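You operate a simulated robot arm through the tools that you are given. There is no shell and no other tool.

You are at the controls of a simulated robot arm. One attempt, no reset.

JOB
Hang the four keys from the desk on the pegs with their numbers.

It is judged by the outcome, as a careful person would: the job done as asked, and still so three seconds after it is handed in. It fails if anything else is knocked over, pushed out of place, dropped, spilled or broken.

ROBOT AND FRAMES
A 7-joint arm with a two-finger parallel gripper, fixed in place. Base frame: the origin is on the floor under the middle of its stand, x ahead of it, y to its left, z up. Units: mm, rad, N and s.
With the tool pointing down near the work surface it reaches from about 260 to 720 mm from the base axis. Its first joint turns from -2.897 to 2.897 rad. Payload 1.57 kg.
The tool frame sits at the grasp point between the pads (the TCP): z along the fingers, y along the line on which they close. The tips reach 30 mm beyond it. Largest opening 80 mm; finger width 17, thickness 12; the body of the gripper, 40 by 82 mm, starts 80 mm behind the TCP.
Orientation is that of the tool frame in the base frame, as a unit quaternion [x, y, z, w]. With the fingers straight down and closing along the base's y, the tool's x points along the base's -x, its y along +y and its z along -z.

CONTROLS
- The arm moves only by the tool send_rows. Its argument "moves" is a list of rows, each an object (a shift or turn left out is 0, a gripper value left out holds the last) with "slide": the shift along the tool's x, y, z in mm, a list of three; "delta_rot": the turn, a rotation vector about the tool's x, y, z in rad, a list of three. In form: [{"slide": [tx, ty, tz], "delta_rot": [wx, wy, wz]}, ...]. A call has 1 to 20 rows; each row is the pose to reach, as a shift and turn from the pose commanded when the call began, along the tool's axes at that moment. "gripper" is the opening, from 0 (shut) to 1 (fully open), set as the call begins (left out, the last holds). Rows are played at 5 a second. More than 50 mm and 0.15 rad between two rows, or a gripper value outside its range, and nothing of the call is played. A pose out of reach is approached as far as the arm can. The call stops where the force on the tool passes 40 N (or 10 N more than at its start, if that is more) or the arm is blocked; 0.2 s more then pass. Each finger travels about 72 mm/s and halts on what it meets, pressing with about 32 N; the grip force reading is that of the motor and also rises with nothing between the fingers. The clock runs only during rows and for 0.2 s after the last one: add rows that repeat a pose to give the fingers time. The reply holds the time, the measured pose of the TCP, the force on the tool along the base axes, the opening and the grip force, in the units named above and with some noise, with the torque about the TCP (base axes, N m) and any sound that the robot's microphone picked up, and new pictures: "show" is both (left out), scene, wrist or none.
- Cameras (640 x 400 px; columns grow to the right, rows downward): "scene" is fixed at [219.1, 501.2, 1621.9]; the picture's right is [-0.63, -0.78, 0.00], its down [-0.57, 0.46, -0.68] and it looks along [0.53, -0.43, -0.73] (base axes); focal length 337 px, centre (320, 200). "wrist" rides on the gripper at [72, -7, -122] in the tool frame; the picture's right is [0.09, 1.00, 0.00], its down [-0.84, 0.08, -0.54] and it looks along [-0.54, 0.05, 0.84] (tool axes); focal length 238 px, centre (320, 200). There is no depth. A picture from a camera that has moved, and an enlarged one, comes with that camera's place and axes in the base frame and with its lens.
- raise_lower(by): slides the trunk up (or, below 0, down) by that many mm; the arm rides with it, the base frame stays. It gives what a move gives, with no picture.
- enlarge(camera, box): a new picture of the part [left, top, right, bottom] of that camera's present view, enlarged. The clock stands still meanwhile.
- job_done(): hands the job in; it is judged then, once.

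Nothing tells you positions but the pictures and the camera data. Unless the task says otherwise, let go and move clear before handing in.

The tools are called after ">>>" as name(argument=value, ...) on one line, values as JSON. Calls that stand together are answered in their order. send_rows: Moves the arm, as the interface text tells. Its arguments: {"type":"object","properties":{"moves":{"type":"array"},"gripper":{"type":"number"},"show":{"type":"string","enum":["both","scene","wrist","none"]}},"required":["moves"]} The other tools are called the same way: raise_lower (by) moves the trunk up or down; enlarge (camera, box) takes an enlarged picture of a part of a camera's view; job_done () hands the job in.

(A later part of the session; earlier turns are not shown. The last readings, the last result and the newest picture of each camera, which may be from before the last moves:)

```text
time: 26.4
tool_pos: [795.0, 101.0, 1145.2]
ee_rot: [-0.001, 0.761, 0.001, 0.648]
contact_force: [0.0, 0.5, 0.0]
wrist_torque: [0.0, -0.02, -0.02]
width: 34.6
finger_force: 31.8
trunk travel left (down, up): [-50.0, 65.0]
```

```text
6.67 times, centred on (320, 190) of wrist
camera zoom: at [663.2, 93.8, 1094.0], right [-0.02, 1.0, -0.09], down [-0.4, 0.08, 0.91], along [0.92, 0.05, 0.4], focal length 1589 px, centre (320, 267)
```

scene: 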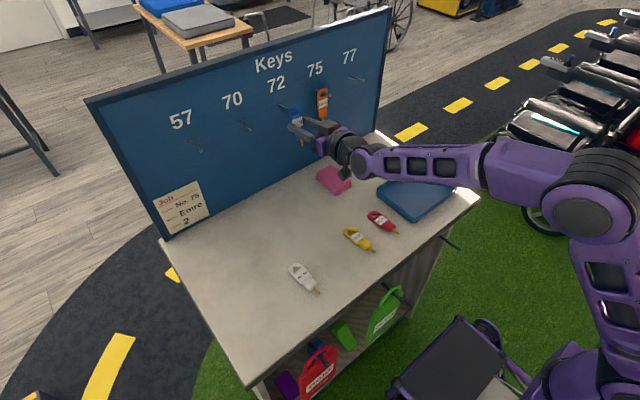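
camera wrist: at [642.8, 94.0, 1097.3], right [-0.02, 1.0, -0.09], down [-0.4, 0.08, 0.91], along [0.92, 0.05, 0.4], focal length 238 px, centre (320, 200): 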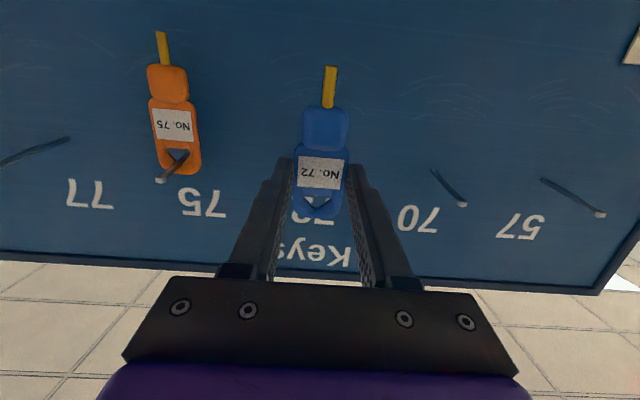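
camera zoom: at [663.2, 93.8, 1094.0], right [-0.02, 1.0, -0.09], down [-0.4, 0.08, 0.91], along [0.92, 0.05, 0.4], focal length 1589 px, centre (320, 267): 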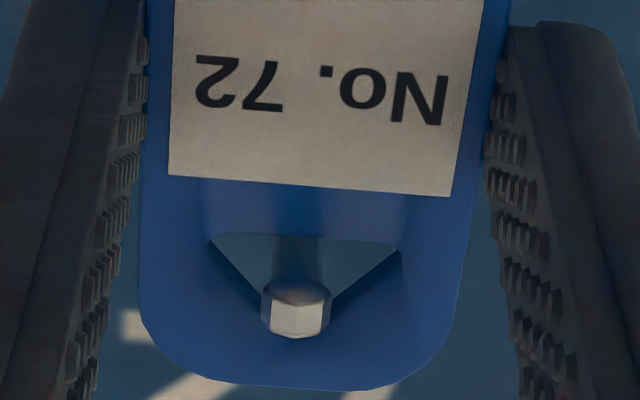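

The peg is through the hole with no contact force. I'll push the key further along the peg.

>>> send_rows(moves=[{"slide": [0, 0, 3]}, {"slide": [0, 0, 6]}, {"slide": [0, 0, 9]}, {"slide": [0, 0, 12]}, {"slide": [0, 0, 15]}, {"slide": [0, 0, 18]}, {"slide": [0, 0, 21]}, {"slide": [0, 0, 24]}, {"slide": [0, 0, 24]}])

>>> enlarge(camera="scene", box=[260, 85, 330, 140])

>>> enlarge(camera="wrist", box=[270, 100, 370, 240])

```text
time: 28.4
tool_pos: [818.4, 101.2, 1142.4]
ee_rot: [0.0, 0.762, 0.0, 0.648]
contact_force: [0.8, -0.4, 0.1]
wrist_torque: [0.04, 0.01, -0.01]
width: 34.6
finger_force: 31.9
trunk travel left (down, up): [-50.0, 65.0]
camera wrist: at [686.7, 93.6, 1090.2], right [-0.02, 1.0, -0.09], down [-0.4, 0.08, 0.91], along [0.92, 0.05, 0.4], focal length 238 px, centre (320, 200)
```

scene: 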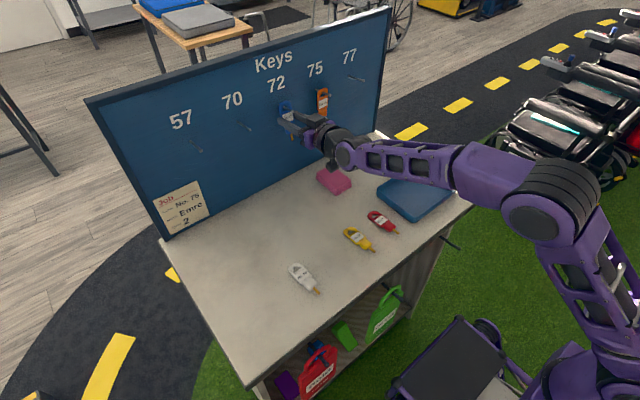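
wrist: 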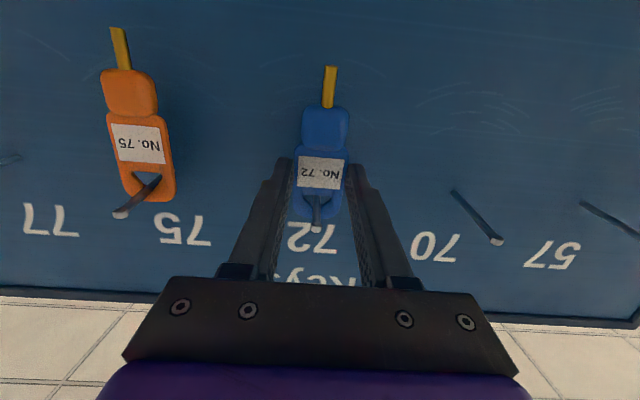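

```text
7.27 times, centred on (295, 112) of scene
camera zoom: at [219.1, 501.2, 1621.9], right [-0.63, -0.78, 0.0], down [-0.57, 0.46, -0.68], along [0.53, -0.43, -0.73], focal length 2451 px, centre (502, 836)
```

zoom: 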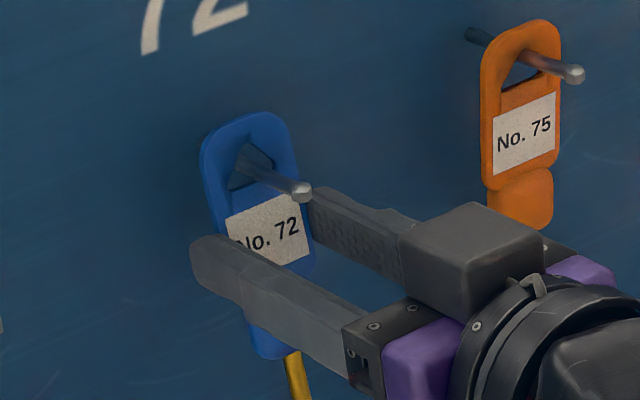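

```text
2.86 times, centred on (320, 170) of wrist
camera zoom: at [686.7, 93.6, 1090.2], right [-0.02, 1.0, -0.09], down [-0.4, 0.08, 0.91], along [0.92, 0.05, 0.4], focal length 681 px, centre (320, 286)
```

zoom: 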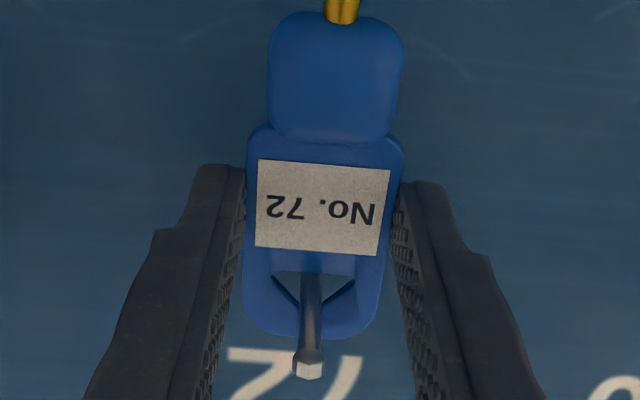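

The key sits halfway along peg 72. I'll lower it 2 mm so it nearly rests on the peg, then open the gripper.

>>> send_rows(moves=[{"slide": [1, 0, 0]}, {"slide": [2, 0, 0]}, {"slide": [2, 0, 0]}], show="none")

>>> send_rows(moves=[{"slide": [0, 0, 0]}, {"slide": [0, 0, 0]}, {"slide": [0, 0, 0]}, {"slide": [0, 0, 0]}, {"slide": [0, 0, 0]}], gripper=0.8)

>>> enlarge(camera="scene", box=[260, 85, 330, 140])

```text
time: 29.2
tool_pos: [819.4, 100.2, 1139.2]
ee_rot: [0.0, 0.761, 0.0, 0.648]
contact_force: [0.3, -0.3, -0.5]
wrist_torque: [0.0, 0.01, 0.0]
width: 34.5
finger_force: 31.6
trunk travel left (down, up): [-50.0, 65.0]
```

```text
time: 30.4
tool_pos: [819.2, 100.2, 1139.7]
ee_rot: [0.001, 0.762, -0.001, 0.648]
contact_force: [0.6, -0.9, 0.5]
wrist_torque: [0.05, 0.02, 0.01]
width: 64.1
finger_force: 0.1
trunk travel left (down, up): [-50.0, 65.0]
camera wrist: at [687.0, 93.3, 1088.3], right [-0.02, 1.0, -0.09], down [-0.4, 0.08, 0.91], along [0.92, 0.05, 0.4], focal length 238 px, centre (320, 200)
```

scene: 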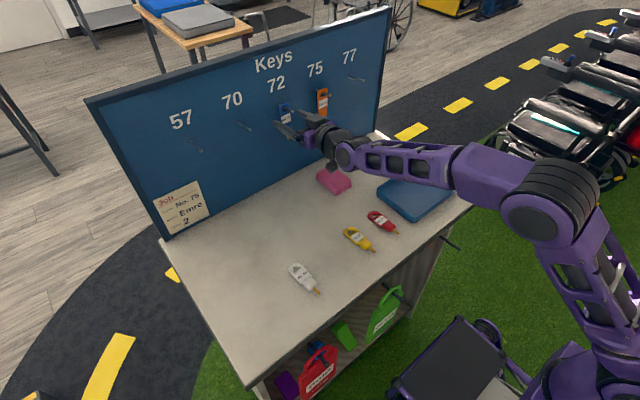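
wrist: 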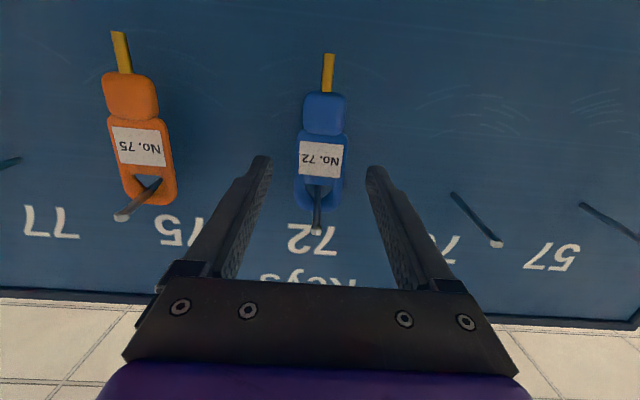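

```text
7.27 times, centred on (295, 112) of scene
camera zoom: at [219.1, 501.2, 1621.9], right [-0.63, -0.78, 0.0], down [-0.57, 0.46, -0.68], along [0.53, -0.43, -0.73], focal length 2451 px, centre (502, 836)
```

zoom: 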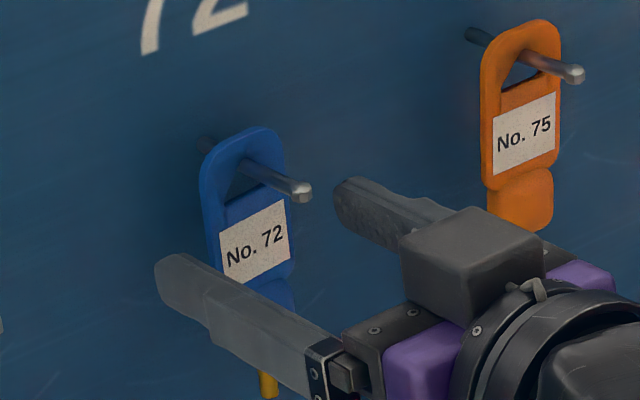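

Key 72 is hanging on its peg. I'll back straight out, return to the centre line and bring the tool back to pointing down.

>>> send_rows(moves=[{"slide": [0, 0, -12]}, {"slide": [0, 0, -35]}, {"slide": [0, 0, -65]}, {"slide": [0, 0, -95]}, {"slide": [0, 0, -118]}, {"slide": [0, -33, -118]}, {"slide": [0, -66, -118]}, {"slide": [0, -100.2, -118]}, {"slide": [3.4, -100.2, -124.4], "delta_rot": [0, 0.1175, 0]}, {"slide": [6.8, -100.2, -130.8], "delta_rot": [0, 0.235, 0]}, {"slide": [10.2, -100.2, -137.1], "delta_rot": [0, 0.3525, 0]}, {"slide": [13.6, -100.2, -143.5], "delta_rot": [0, 0.47, 0]}, {"slide": [17, -100.2, -149.9], "delta_rot": [0, 0.5875, 0]}, {"slide": [20.4, -100.2, -156.3], "delta_rot": [0, 0.705, 0]}, {"slide": [23.8, -100.2, -162.6], "delta_rot": [0, 0.8225, 0]}, {"slide": [27.2, -100.2, -169], "delta_rot": [0, 0.94, 0]}, {"slide": [30.6, -100.2, -175.4], "delta_rot": [0, 1.0575, 0]}, {"slide": [34, -100.2, -181.8], "delta_rot": [0, 1.175, 0]}, {"slide": [37.4, -100.2, -188.1], "delta_rot": [0, 1.2925, 0]}, {"slide": [40.8, -100.2, -194.5], "delta_rot": [0, 1.41, 0]}])

>>> enlarge(camera="scene", box=[260, 85, 340, 145])

```text
time: 34.6
tool_pos: [619.7, 0.7, 1130.2]
ee_rot: [-0.001, 1.0, 0.0, -0.001]
contact_force: [-0.2, -0.9, -0.4]
wrist_torque: [0.0, -0.01, 0.01]
width: 63.8
finger_force: 0.0
trunk travel left (down, up): [-50.0, 65.0]
camera wrist: at [547.6, -6.6, 1252.6], right [-0.09, 1.0, 0.0], down [0.84, 0.08, 0.54], along [0.54, 0.05, -0.84], focal length 238 px, centre (320, 200)
```

scene: 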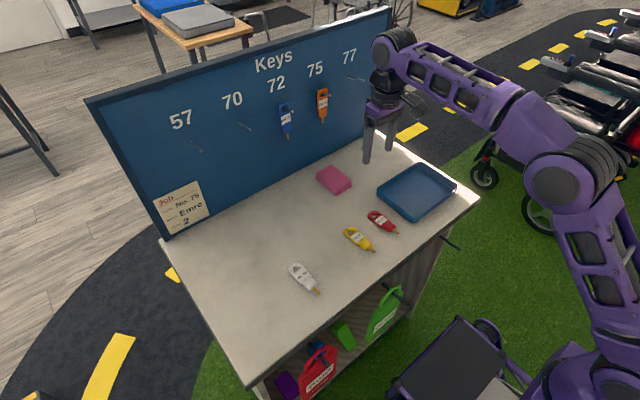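
wrist: 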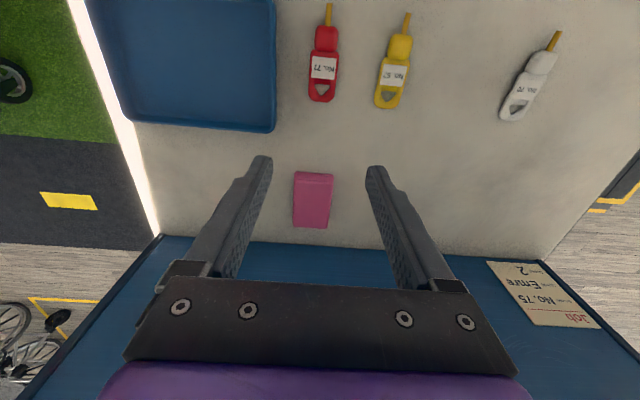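

```text
6.67 times, centred on (300, 115) of scene
camera zoom: at [219.1, 501.2, 1621.9], right [-0.63, -0.78, 0.0], down [-0.57, 0.46, -0.68], along [0.53, -0.43, -0.73], focal length 2247 px, centre (453, 767)
```

zoom: 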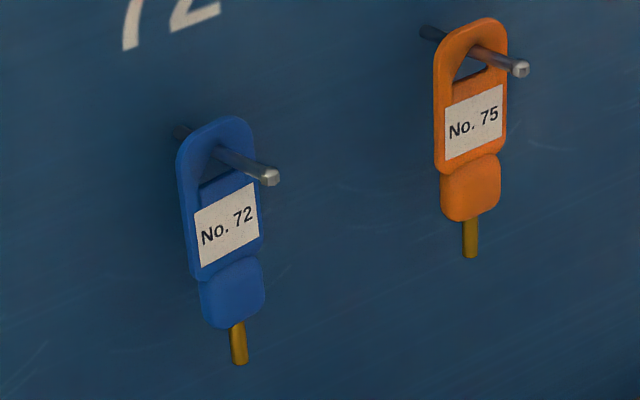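

Key 72 hangs cleanly. Next is the red key 77 at y≈0, which lies beside the blue tray, so I'll check the clearances first.

>>> enlarge(camera="wrist", box=[240, 0, 420, 140])

>>> enlarge(camera="scene", box=[340, 160, 440, 250])

```text
2.86 times, centred on (330, 70) of wrist
camera zoom: at [547.6, -6.6, 1252.6], right [-0.09, 1.0, 0.0], down [0.84, 0.08, 0.54], along [0.54, 0.05, -0.84], focal length 681 px, centre (291, 571)
```

zoom: 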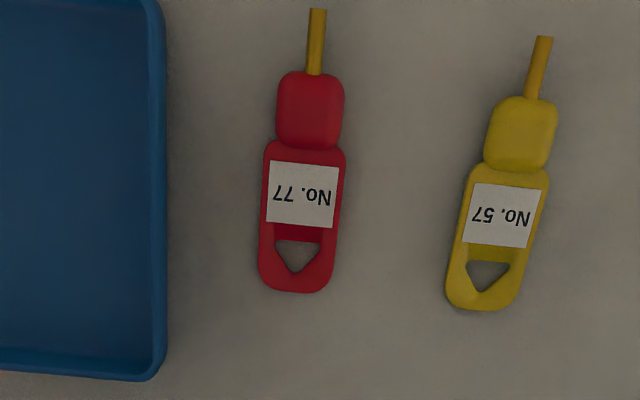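

```text
4.44 times, centred on (390, 205) of scene
camera zoom: at [219.1, 501.2, 1621.9], right [-0.63, -0.78, 0.0], down [-0.57, 0.46, -0.68], along [0.53, -0.43, -0.73], focal length 1498 px, centre (9, 178)
```

zoom: 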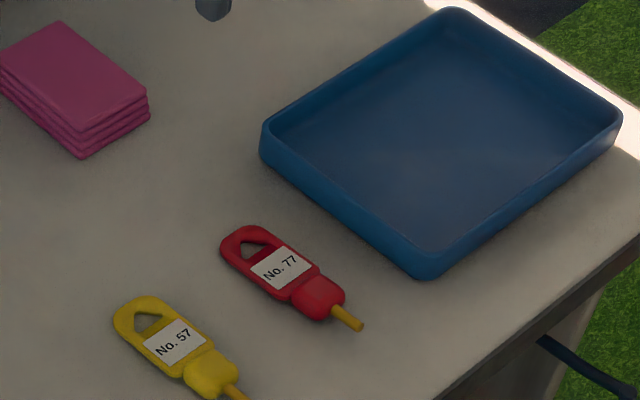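

The red key lies at y≈0.5 with the tray edge about 58 mm away, so there's room with a 56 mm opening. I'll move down above it.

>>> send_rows(moves=[{"slide": [12.5, 0.5, 20]}, {"slide": [25, 0.5, 45]}, {"slide": [37.5, 0.5, 75]}, {"slide": [50.1, 0.5, 105]}, {"slide": [50.1, 0.5, 130]}, {"slide": [50.1, 0.5, 150]}, {"slide": [50.1, 0.5, 165]}, {"slide": [50.1, 0.5, 170]}, {"slide": [50.1, 0.5, 170]}], gripper=0.7, show="wrist")

>>> enlarge(camera="wrist", box=[220, 60, 420, 220])

```text
time: 36.6
tool_pos: [568.4, 1.2, 960.5]
ee_rot: [0.0, 1.0, 0.0, 0.0]
contact_force: [1.0, 0.3, 0.7]
wrist_torque: [-0.01, 0.02, 0.0]
width: 56.5
finger_force: 0.0
trunk travel left (down, up): [-50.0, 65.0]
camera wrist: at [497.8, -6.5, 1081.7], right [-0.09, 1.0, 0.0], down [0.84, 0.08, 0.54], along [0.54, 0.05, -0.84], focal length 238 px, centre (320, 200)
```

wrist: 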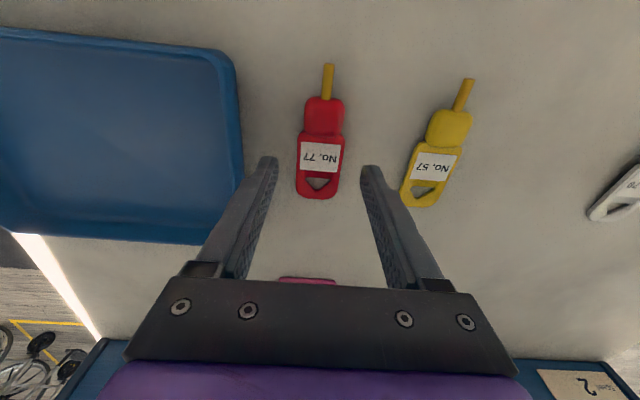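

```text
2.50 times, centred on (320, 140) of wrist
camera zoom: at [497.8, -6.5, 1081.7], right [-0.09, 1.0, 0.0], down [0.84, 0.08, 0.54], along [0.54, 0.05, -0.84], focal length 596 px, centre (320, 350)
```

zoom: 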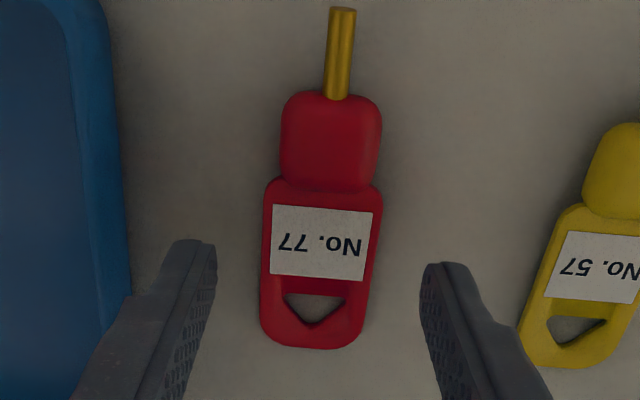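

The key is well centred, within 0.3 mm. I'll descend to the same grip height as before and close.

>>> send_rows(moves=[{"slide": [0, 0.3, 8]}, {"slide": [0, 0.3, 16]}, {"slide": [0, 0.3, 22]}, {"slide": [0, 0.3, 26]}, {"slide": [0, 0.3, 28.5]}, {"slide": [0, 0.3, 29.5]}, {"slide": [0, 0.3, 29.5]}], show="wrist")

```text
time: 38.2
tool_pos: [569.0, 0.4, 930.9]
ee_rot: [0.0, 1.0, 0.001, 0.0]
contact_force: [1.0, 0.0, -0.6]
wrist_torque: [-0.01, -0.02, 0.04]
width: 56.0
finger_force: 0.1
trunk travel left (down, up): [-50.0, 65.0]
camera wrist: at [497.6, -6.0, 1052.7], right [-0.09, 1.0, 0.0], down [0.84, 0.08, 0.54], along [0.54, 0.05, -0.84], focal length 238 px, centre (320, 200)
```

wrist: 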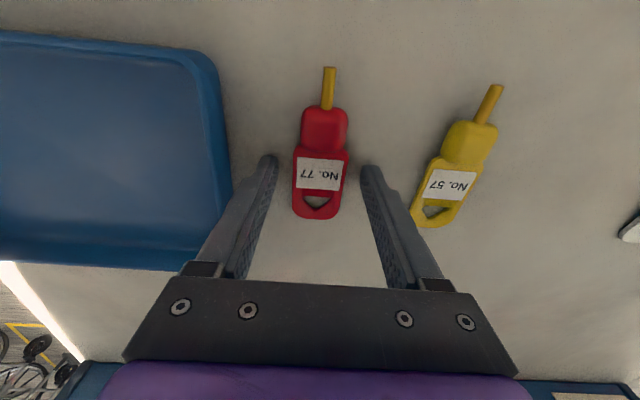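

>>> send_rows(moves=[{"slide": [0, 0, 0]}, {"slide": [0, 0, 0]}, {"slide": [0, 0, 0]}, {"slide": [0, 0, 0]}, {"slide": [0, 0, 0]}], gripper=0.0, show="none")

>>> send_rows(moves=[{"slide": [0, 0, -8]}, {"slide": [0, 0, -25]}, {"slide": [0, 0, -50]}, {"slide": [0, 0, -85]}, {"slide": [0, 0, -120]}, {"slide": [0, 0, -120]}], show="wrist")

>>> enlarge(camera="wrist", box=[285, 140, 355, 225])

```text
time: 39.4
tool_pos: [570.6, 0.7, 931.3]
ee_rot: [0.0, 1.0, 0.0, 0.0]
contact_force: [-0.6, 0.4, -0.8]
wrist_torque: [-0.01, 0.03, 0.01]
width: 34.7
finger_force: 31.7
trunk travel left (down, up): [-50.0, 65.0]
```

```text
time: 40.8
tool_pos: [568.2, 1.4, 1051.0]
ee_rot: [0.001, 1.0, 0.0, 0.0]
contact_force: [-0.4, 0.3, -0.5]
wrist_torque: [-0.03, -0.01, -0.03]
width: 34.6
finger_force: 32.0
trunk travel left (down, up): [-50.0, 65.0]
camera wrist: at [497.1, -5.0, 1173.6], right [-0.09, 1.0, 0.0], down [0.84, 0.08, 0.54], along [0.54, 0.05, -0.84], focal length 238 px, centre (320, 200)
```

wrist: 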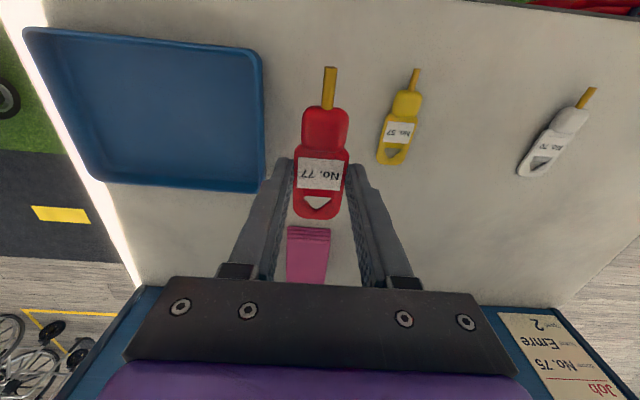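

```text
4.71 times, centred on (320, 182) of wrist
camera zoom: at [497.1, -5.0, 1173.6], right [-0.09, 1.0, 0.0], down [0.84, 0.08, 0.54], along [0.54, 0.05, -0.84], focal length 1122 px, centre (320, 282)
```

zoom: 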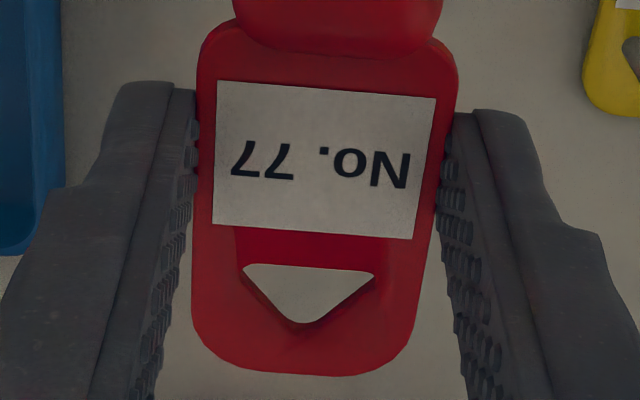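

The red key is held, and its hole sits about 0.8 mm further out than the blue one's did. I'll carry it to the centre line, tilt, then slide sideways to peg 77's line.

>>> send_rows(moves=[{"slide": [-12.5, -0.2, -20]}, {"slide": [-25, -0.4, -40]}, {"slide": [-37.5, -0.6, -60]}, {"slide": [-50, -0.8, -79.7]}, {"slide": [-56.7, -0.8, -81.4], "delta_rot": [0, -0.1175, 0]}, {"slide": [-63.4, -0.8, -83.1], "delta_rot": [0, -0.235, 0]}, {"slide": [-70.1, -0.8, -84.8], "delta_rot": [0, -0.3525, 0]}, {"slide": [-76.8, -0.8, -86.5], "delta_rot": [0, -0.47, 0]}, {"slide": [-83.5, -0.8, -88.2], "delta_rot": [0, -0.5875, 0]}, {"slide": [-90.2, -0.8, -89.9], "delta_rot": [0, -0.705, 0]}, {"slide": [-96.9, -0.8, -91.6], "delta_rot": [0, -0.8225, 0]}, {"slide": [-103.6, -0.8, -93.3], "delta_rot": [0, -0.94, 0]}, {"slide": [-110.3, -0.8, -95], "delta_rot": [0, -1.0575, 0]}, {"slide": [-117, -0.8, -96.7], "delta_rot": [0, -1.175, 0]}, {"slide": [-123.7, -0.8, -98.4], "delta_rot": [0, -1.2925, 0]}, {"slide": [-130.4, -0.8, -100.1], "delta_rot": [0, -1.41, 0]}, {"slide": [-130.4, -35.7, -100.1], "delta_rot": [0, -1.41, 0]}, {"slide": [-130.4, -70.6, -100.1], "delta_rot": [0, -1.41, 0]}, {"slide": [-130.4, -105.5, -100.1], "delta_rot": [0, -1.41, 0]}, {"slide": [-130.4, -140.5, -100.1], "delta_rot": [0, -1.41, 0]}])

```text
time: 45.0
tool_pos: [701.3, -138.7, 1152.3]
ee_rot: [-0.001, 0.762, 0.0, 0.648]
contact_force: [0.1, -0.3, -0.5]
wrist_torque: [-0.01, 0.02, -0.05]
width: 34.5
finger_force: 31.7
trunk travel left (down, up): [-50.0, 65.0]
camera wrist: at [569.1, -145.7, 1100.0], right [-0.02, 1.0, -0.09], down [-0.4, 0.08, 0.91], along [0.92, 0.05, 0.4], focal length 238 px, centre (320, 200)
```

scene: 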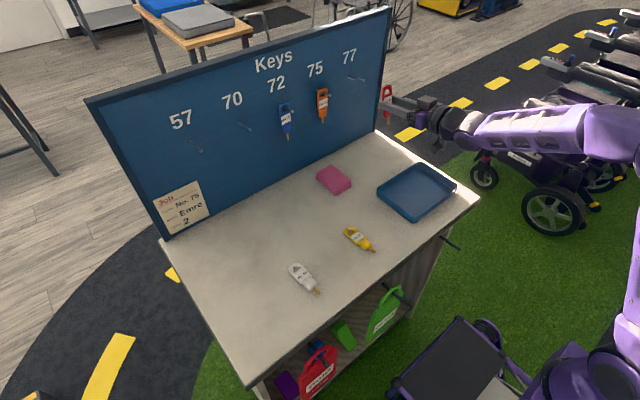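
wrist: 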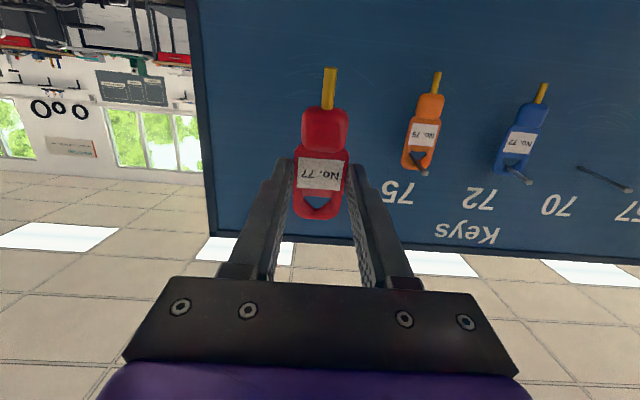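

>>> send_rows(moves=[{"slide": [-2, 0, 18]}, {"slide": [-4, 0, 36]}, {"slide": [-6.3, 0, 56]}, {"slide": [-7.3, 0, 65]}, {"slide": [-8.4, 0, 74.2]}, {"slide": [-8.4, 0, 74.2]}, {"slide": [-8.4, 0, 74.2]}])

>>> enlarge(camera="scene", box=[335, 60, 383, 100])

>>> enlarge(camera="wrist", box=[280, 160, 360, 220])

```text
time: 46.6
tool_pos: [775.4, -140.0, 1147.6]
ee_rot: [0.0, 0.761, 0.0, 0.649]
contact_force: [-0.3, -0.2, -0.1]
wrist_torque: [0.0, -0.01, 0.0]
width: 34.6
finger_force: 31.9
trunk travel left (down, up): [-50.0, 65.0]
camera wrist: at [642.7, -147.5, 1096.1], right [-0.02, 1.0, -0.09], down [-0.4, 0.08, 0.91], along [0.92, 0.05, 0.4], focal length 238 px, centre (320, 200)
```

scene: 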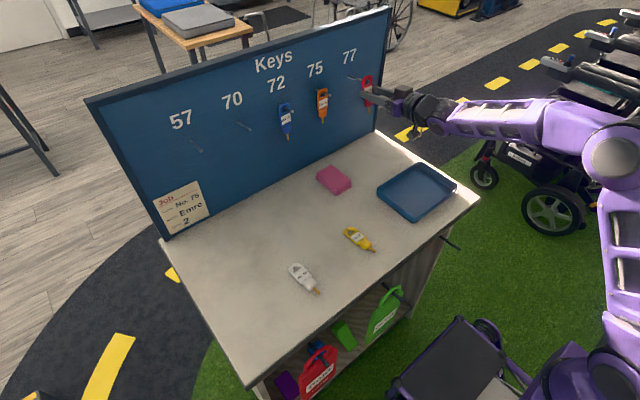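
wrist: 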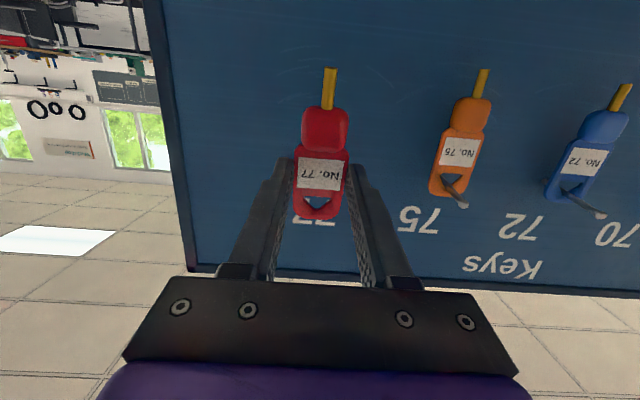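

```text
10.00 times, centred on (359, 80) of scene
camera zoom: at [219.1, 501.2, 1621.9], right [-0.63, -0.78, 0.0], down [-0.57, 0.46, -0.68], along [0.53, -0.43, -0.73], focal length 3371 px, centre (-70, 1400)
```

zoom: 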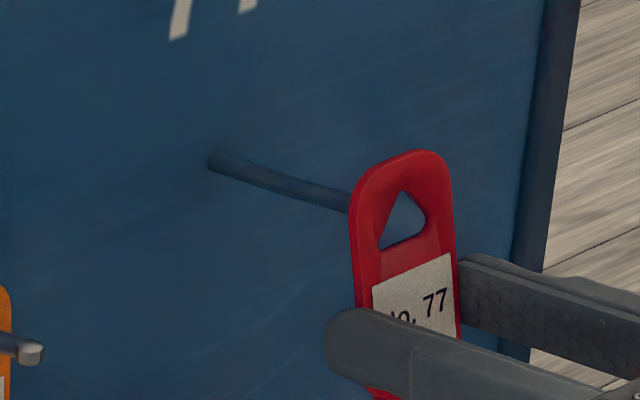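

```text
6.67 times, centred on (320, 190) of wrist
camera zoom: at [642.7, -147.5, 1096.1], right [-0.02, 1.0, -0.09], down [-0.4, 0.08, 0.91], along [0.92, 0.05, 0.4], focal length 1589 px, centre (320, 267)
```

zoom: 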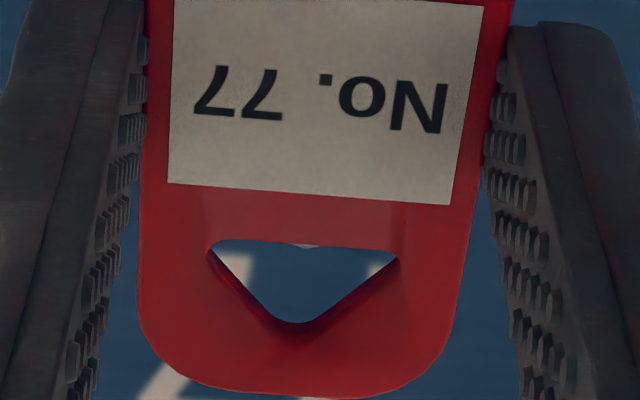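

The alignment looks the same as for the blue key. I'll advance 10 mm and look again.

>>> send_rows(moves=[{"slide": [0, 0, 2]}, {"slide": [0, 0, 4]}, {"slide": [0, 0, 6]}, {"slide": [0, 0, 8]}, {"slide": [0, 0, 10]}, {"slide": [0, 0, 10]}], show="none")

>>> enlarge(camera="scene", box=[335, 60, 383, 100])

>>> enlarge(camera="wrist", box=[280, 160, 360, 220])

```text
time: 48.0
tool_pos: [785.7, -139.7, 1146.9]
ee_rot: [0.0, 0.761, -0.001, 0.648]
contact_force: [0.0, 0.6, 0.6]
wrist_torque: [-0.02, 0.0, 0.01]
width: 34.8
finger_force: 32.5
trunk travel left (down, up): [-50.0, 65.0]
```

```text
10.00 times, centred on (359, 80) of scene
camera zoom: at [219.1, 501.2, 1621.9], right [-0.63, -0.78, 0.0], down [-0.57, 0.46, -0.68], along [0.53, -0.43, -0.73], focal length 3371 px, centre (-70, 1400)
```

zoom: 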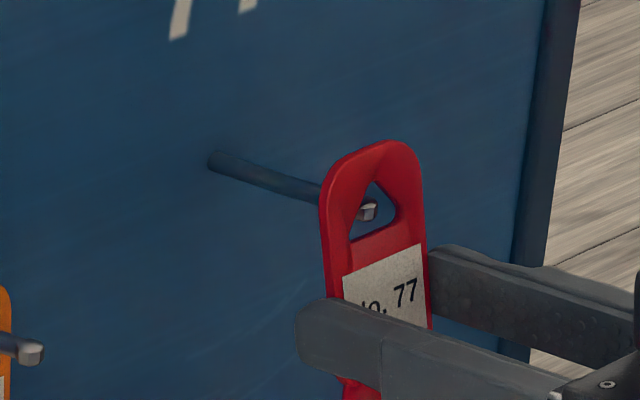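

```text
6.67 times, centred on (320, 190) of wrist
camera zoom: at [653.3, -146.7, 1094.8], right [-0.02, 1.0, -0.09], down [-0.4, 0.08, 0.91], along [0.92, 0.05, 0.4], focal length 1589 px, centre (320, 267)
```

zoom: 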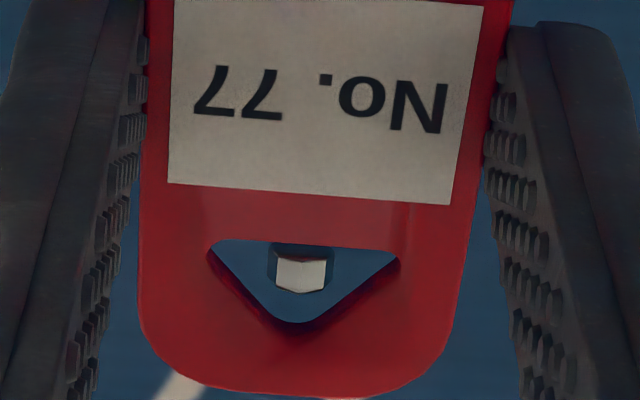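

>>> send_rows(moves=[{"slide": [0, 0, 2]}, {"slide": [0, 0, 4]}, {"slide": [0, 0, 4]}], show="none")

>>> enlarge(camera="scene", box=[335, 60, 383, 100])

>>> enlarge(camera="wrist", box=[280, 160, 360, 220])

```text
time: 48.8
tool_pos: [789.3, -139.6, 1145.9]
ee_rot: [-0.001, 0.762, 0.001, 0.648]
contact_force: [-0.8, -0.4, -0.1]
wrist_torque: [0.0, 0.0, 0.0]
width: 34.7
finger_force: 31.9
trunk travel left (down, up): [-50.0, 65.0]
```

```text
10.00 times, centred on (359, 80) of scene
camera zoom: at [219.1, 501.2, 1621.9], right [-0.63, -0.78, 0.0], down [-0.57, 0.46, -0.68], along [0.53, -0.43, -0.73], focal length 3371 px, centre (-70, 1400)
```

zoom: 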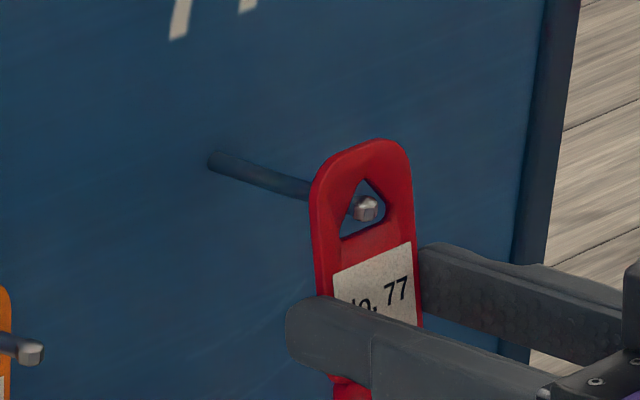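

```text
6.67 times, centred on (320, 190) of wrist
camera zoom: at [657.1, -146.8, 1093.8], right [-0.02, 1.0, -0.09], down [-0.4, 0.08, 0.91], along [0.92, 0.05, 0.4], focal length 1589 px, centre (320, 267)
```

zoom: 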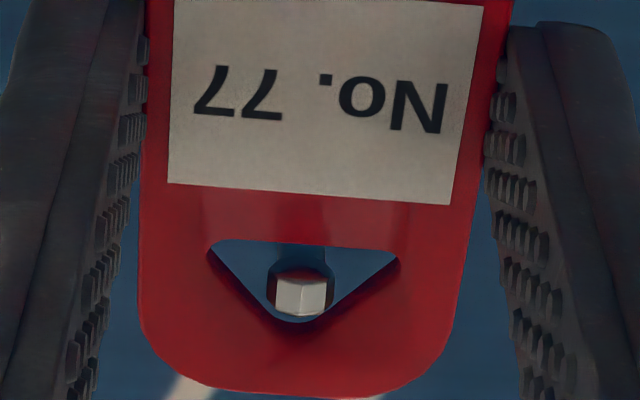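

>>> send_rows(moves=[{"slide": [0, 0, 2]}, {"slide": [0, 0, 4]}, {"slide": [0, 0, 6]}, {"slide": [0, 0, 6]}], show="none")

>>> enlarge(camera="wrist", box=[280, 160, 360, 220])

```text
time: 49.8
tool_pos: [793.9, -139.3, 1144.3]
ee_rot: [-0.001, 0.761, 0.001, 0.648]
contact_force: [-0.5, -0.6, -1.1]
wrist_torque: [0.0, -0.02, 0.0]
width: 34.8
finger_force: 32.3
trunk travel left (down, up): [-50.0, 65.0]
```

```text
6.67 times, centred on (320, 190) of wrist
camera zoom: at [662.7, -146.5, 1092.9], right [-0.02, 1.0, -0.09], down [-0.4, 0.08, 0.91], along [0.92, 0.05, 0.4], focal length 1589 px, centre (320, 267)
```

zoom: 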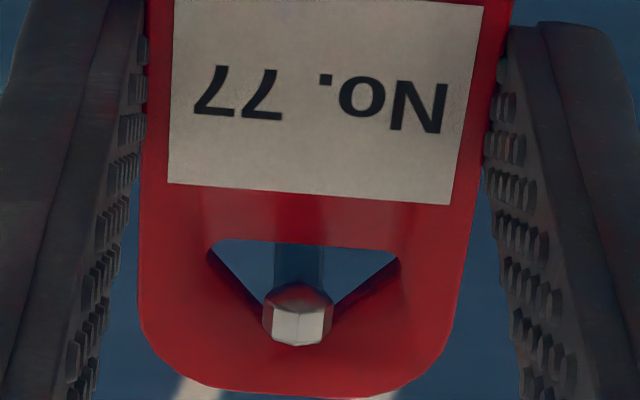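

The cap is through. I'll push the key in another 24 mm and lower it 2 mm.

>>> send_rows(moves=[{"slide": [0, 0, 3]}, {"slide": [0, 0, 6]}, {"slide": [0, 0, 9]}, {"slide": [0, 0, 12]}, {"slide": [0, 0, 15]}, {"slide": [0, 0, 18]}, {"slide": [0, 0, 21]}, {"slide": [0, 0, 24]}, {"slide": [1, 0, 24]}, {"slide": [2, 0, 24]}, {"slide": [2, 0, 24]}])

>>> enlarge(camera="scene", box=[320, 50, 400, 120])

```text
time: 52.2
tool_pos: [818.5, -141.2, 1137.7]
ee_rot: [0.0, 0.762, 0.0, 0.648]
contact_force: [-0.1, -0.3, 0.2]
wrist_torque: [0.0, 0.01, -0.02]
width: 34.9
finger_force: 31.6
trunk travel left (down, up): [-50.0, 65.0]
camera wrist: at [686.3, -146.4, 1086.9], right [-0.02, 1.0, -0.09], down [-0.4, 0.08, 0.91], along [0.92, 0.05, 0.4], focal length 238 px, centre (320, 200)
```

scene: 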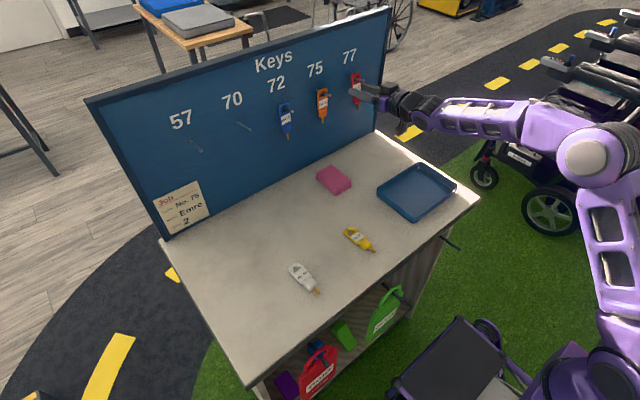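
wrist: 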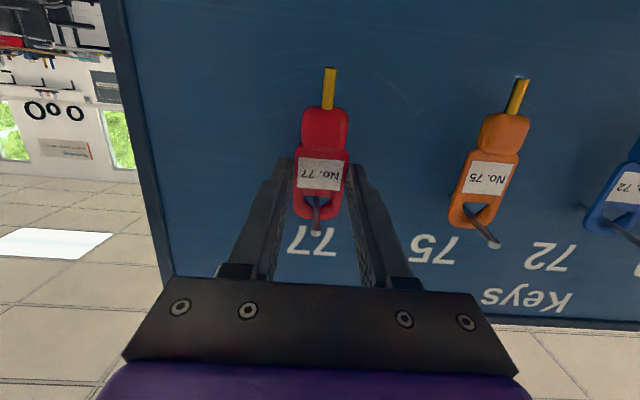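

```text
5.71 times, centred on (360, 85) of scene
camera zoom: at [219.1, 501.2, 1621.9], right [-0.63, -0.78, 0.0], down [-0.57, 0.46, -0.68], along [0.53, -0.43, -0.73], focal length 1926 px, centre (91, 857)
```

zoom: 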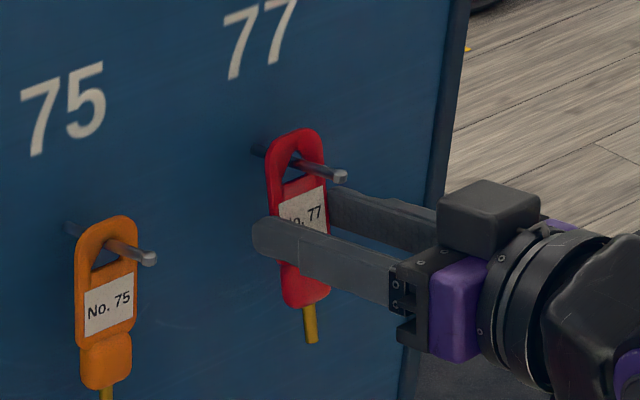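

>>> send_rows(moves=[{"slide": [0, 0, 0]}, {"slide": [0, 0, 0]}, {"slide": [0, 0, 0]}, {"slide": [0, 0, 0]}, {"slide": [0, 0, 0]}], gripper=0.8)

>>> enlarge(camera="scene", box=[320, 50, 400, 120])

```text
time: 53.4
tool_pos: [817.3, -139.4, 1138.4]
ee_rot: [-0.001, 0.761, 0.001, 0.648]
contact_force: [0.5, 0.6, -0.7]
wrist_torque: [-0.02, 0.02, 0.04]
width: 64.0
finger_force: 0.1
trunk travel left (down, up): [-50.0, 65.0]
camera wrist: at [686.2, -146.3, 1087.0], right [-0.02, 1.0, -0.09], down [-0.4, 0.08, 0.91], along [0.92, 0.05, 0.4], focal length 238 px, centre (320, 200)
```

scene: 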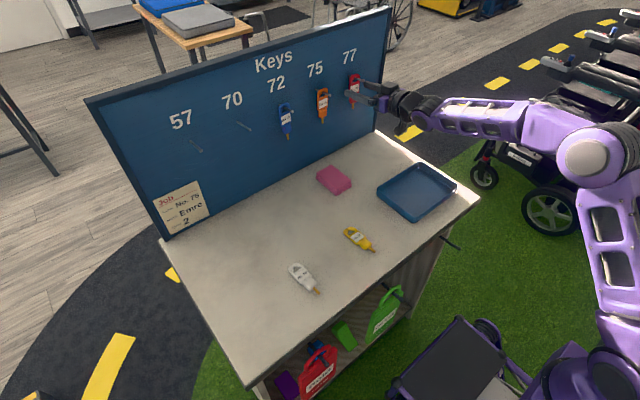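
wrist: 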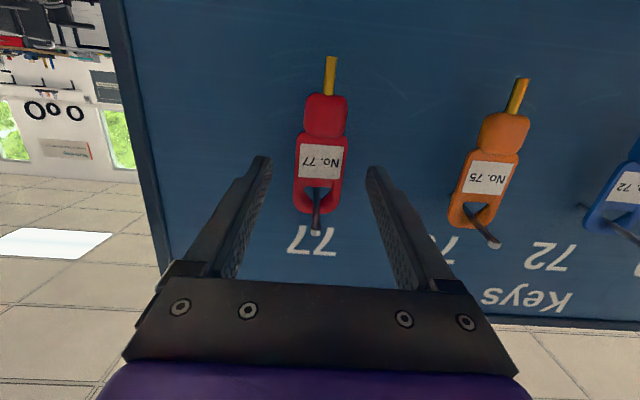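

```text
5.71 times, centred on (360, 85) of scene
camera zoom: at [219.1, 501.2, 1621.9], right [-0.63, -0.78, 0.0], down [-0.57, 0.46, -0.68], along [0.53, -0.43, -0.73], focal length 1926 px, centre (91, 857)
```

zoom: 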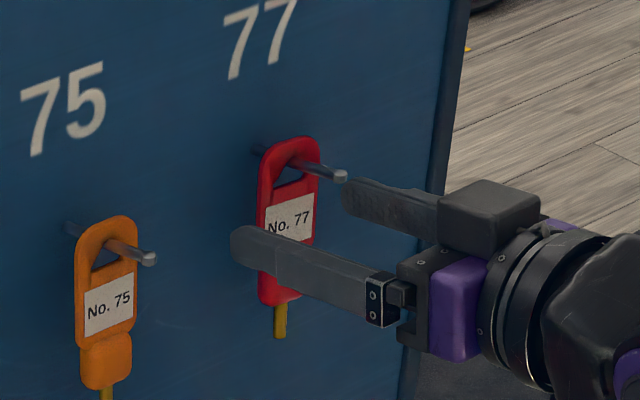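

Key 77 hangs on its peg. I'll back out, return to the centre line and untilt.

>>> send_rows(moves=[{"slide": [0, 0, -12]}, {"slide": [0, 0, -35]}, {"slide": [0, 0, -65]}, {"slide": [0, 0, -95]}, {"slide": [0, 0, -118]}, {"slide": [0, 35, -118]}, {"slide": [0, 70, -118]}, {"slide": [0, 105, -118]}, {"slide": [0, 139.7, -118]}, {"slide": [3.6, 139.7, -124.9], "delta_rot": [0, 0.1282, 0]}, {"slide": [7.2, 139.7, -131.9], "delta_rot": [0, 0.2564, 0]}, {"slide": [10.7, 139.7, -138.8], "delta_rot": [0, 0.3845, 0]}, {"slide": [14.3, 139.7, -145.8], "delta_rot": [0, 0.5127, 0]}, {"slide": [17.9, 139.7, -152.7], "delta_rot": [0, 0.6409, 0]}, {"slide": [21.5, 139.7, -159.7], "delta_rot": [0, 0.7691, 0]}, {"slide": [25.1, 139.7, -166.6], "delta_rot": [0, 0.8973, 0]}, {"slide": [28.7, 139.7, -173.5], "delta_rot": [0, 1.0255, 0]}, {"slide": [32.2, 139.7, -180.5], "delta_rot": [0, 1.1536, 0]}, {"slide": [35.8, 139.7, -187.4], "delta_rot": [0, 1.2818, 0]}, {"slide": [39.4, 139.7, -194.4], "delta_rot": [0, 1.41, 0]}])

>>> enlarge(camera="scene", box=[260, 50, 400, 145])

```text
time: 57.6
tool_pos: [620.0, -1.0, 1131.4]
ee_rot: [-0.001, 1.0, 0.001, -0.001]
contact_force: [0.2, 0.6, 0.1]
wrist_torque: [0.0, -0.03, 0.0]
width: 64.0
finger_force: 0.0
trunk travel left (down, up): [-50.0, 65.0]
camera wrist: at [547.3, -7.2, 1253.4], right [-0.09, 1.0, 0.0], down [0.84, 0.08, 0.54], along [0.54, 0.05, -0.84], focal length 238 px, centre (320, 200)
```

scene: 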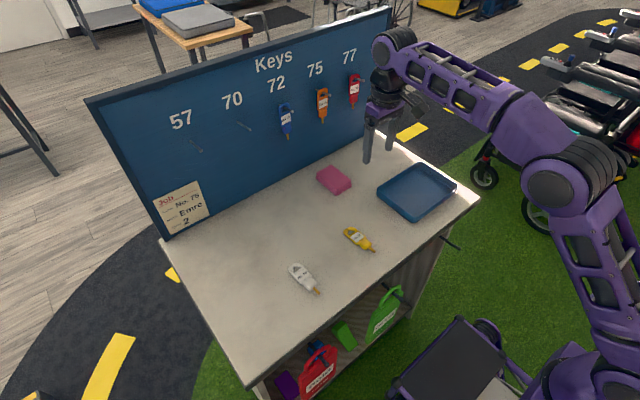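
wrist: 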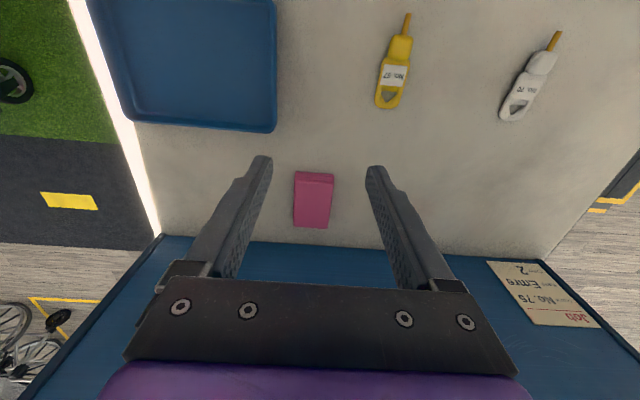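

```text
4.21 times, centred on (330, 98) of scene
camera zoom: at [219.1, 501.2, 1621.9], right [-0.63, -0.78, 0.0], down [-0.57, 0.46, -0.68], along [0.53, -0.43, -0.73], focal length 1419 px, centre (278, 632)
```

zoom: 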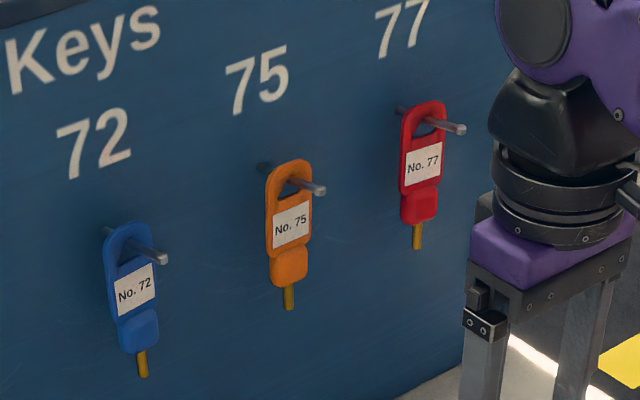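

Three keys including the orange one hang properly. Next is the white key 70 at y≈271; I'll move above it.

>>> send_rows(moves=[{"slide": [7, 30, 5]}, {"slide": [14, 62, 10]}, {"slide": [21, 95, 15]}, {"slide": [28, 128, 20]}, {"slide": [35, 161, 30]}, {"slide": [42, 195, 45]}, {"slide": [50, 229, 65]}, {"slide": [50, 255, 90]}, {"slide": [50, 271.2, 120]}, {"slide": [50, 271.2, 148]}, {"slide": [50, 271.2, 165]}, {"slide": [50, 271.2, 170]}, {"slide": [50, 271.2, 170]}, {"slide": [50, 271.2, 170]}], gripper=0.8, show="wrist")

>>> enlarge(camera="wrist", box=[220, 60, 420, 220])

```text
time: 60.6
tool_pos: [569.3, 271.9, 960.3]
ee_rot: [0.001, 1.0, 0.0, -0.001]
contact_force: [0.3, -0.4, -0.1]
wrist_torque: [0.03, 0.03, -0.02]
width: 64.1
finger_force: 0.1
trunk travel left (down, up): [-50.0, 65.0]
camera wrist: at [497.5, 265.4, 1082.3], right [-0.09, 1.0, 0.0], down [0.84, 0.08, 0.54], along [0.54, 0.05, -0.84], focal length 238 px, centre (320, 200)
```

wrist: 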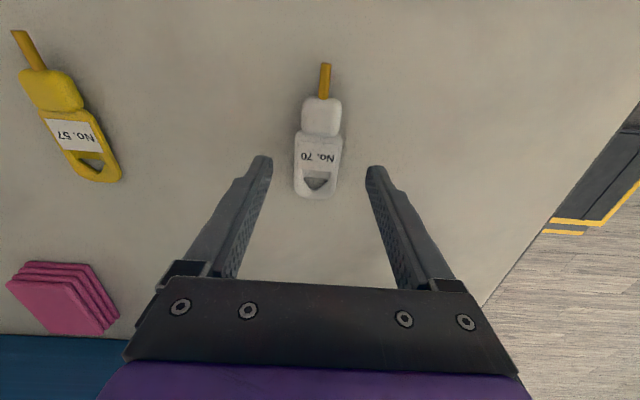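

```text
2.50 times, centred on (320, 140) of wrist
camera zoom: at [497.5, 265.4, 1082.3], right [-0.09, 1.0, 0.0], down [0.84, 0.08, 0.54], along [0.54, 0.05, -0.84], focal length 596 px, centre (320, 350)
```

zoom: 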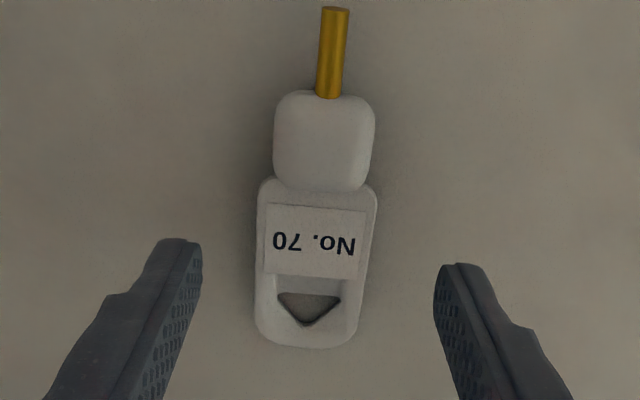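

White is offset about 1.3 mm in y. I'll correct that, descend and grip.

>>> send_rows(moves=[{"slide": [0, -1.3, 8]}, {"slide": [0, -1.3, 16]}, {"slide": [0, -1.3, 22]}, {"slide": [0, -1.3, 26]}, {"slide": [0, -1.3, 28.5]}, {"slide": [0, -1.3, 29.5]}, {"slide": [0, -1.3, 29.5]}], show="wrist")

```text
time: 62.2
tool_pos: [569.7, 270.2, 931.1]
ee_rot: [-0.001, 1.0, 0.0, 0.0]
contact_force: [0.6, 0.0, 0.4]
wrist_torque: [0.03, 0.01, 0.04]
width: 64.1
finger_force: 0.1
trunk travel left (down, up): [-50.0, 65.0]
camera wrist: at [497.2, 263.6, 1052.9], right [-0.09, 1.0, 0.0], down [0.84, 0.08, 0.54], along [0.54, 0.05, -0.84], focal length 238 px, centre (320, 200)
```

wrist: 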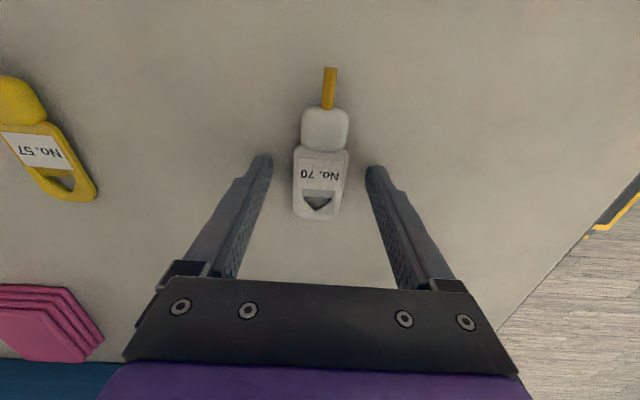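

>>> send_rows(moves=[{"slide": [0, 0, 0]}, {"slide": [0, 0, 0]}, {"slide": [0, 0, 0]}, {"slide": [0, 0, 0]}, {"slide": [0, 0, 0]}], gripper=0.0, show="none")

>>> send_rows(moves=[{"slide": [0, 0, -8]}, {"slide": [0, 0, -25]}, {"slide": [0, 0, -50]}, {"slide": [0, 0, -85]}, {"slide": [0, 0, -120]}, {"slide": [0, 0, -120]}], show="wrist")

>>> enlarge(camera="wrist", box=[285, 140, 355, 225])

```text
time: 63.4
tool_pos: [568.5, 269.7, 930.6]
ee_rot: [-0.001, 1.0, 0.0, 0.0]
contact_force: [-0.1, 0.4, -0.1]
wrist_torque: [-0.02, -0.03, -0.01]
width: 34.5
finger_force: 32.1
trunk travel left (down, up): [-50.0, 65.0]
```

```text
time: 64.8
tool_pos: [568.6, 268.4, 1049.2]
ee_rot: [-0.002, 1.0, 0.0, 0.0]
contact_force: [-1.0, 0.3, -0.7]
wrist_torque: [0.0, 0.01, 0.03]
width: 34.4
finger_force: 32.2
trunk travel left (down, up): [-50.0, 65.0]
camera wrist: at [496.7, 262.0, 1171.8], right [-0.09, 1.0, 0.0], down [0.84, 0.08, 0.54], along [0.54, 0.05, -0.84], focal length 238 px, centre (320, 200)
```

wrist: 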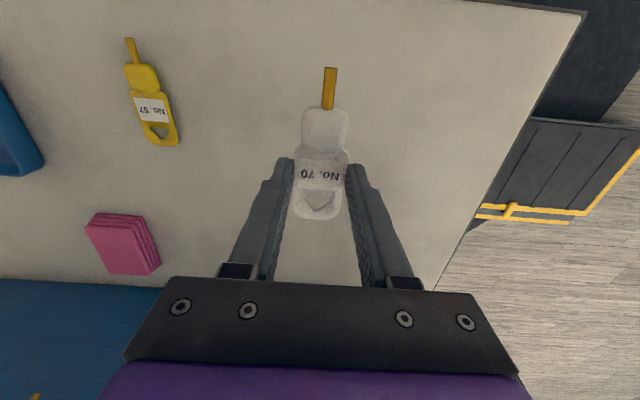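

```text
4.71 times, centred on (320, 182) of wrist
camera zoom: at [496.7, 262.0, 1171.8], right [-0.09, 1.0, 0.0], down [0.84, 0.08, 0.54], along [0.54, 0.05, -0.84], focal length 1122 px, centre (320, 282)
```

zoom: 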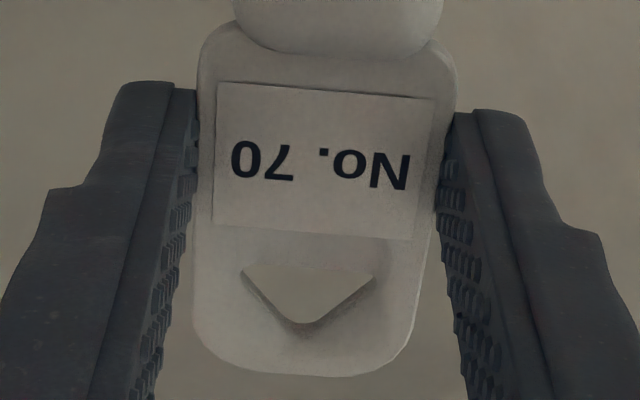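

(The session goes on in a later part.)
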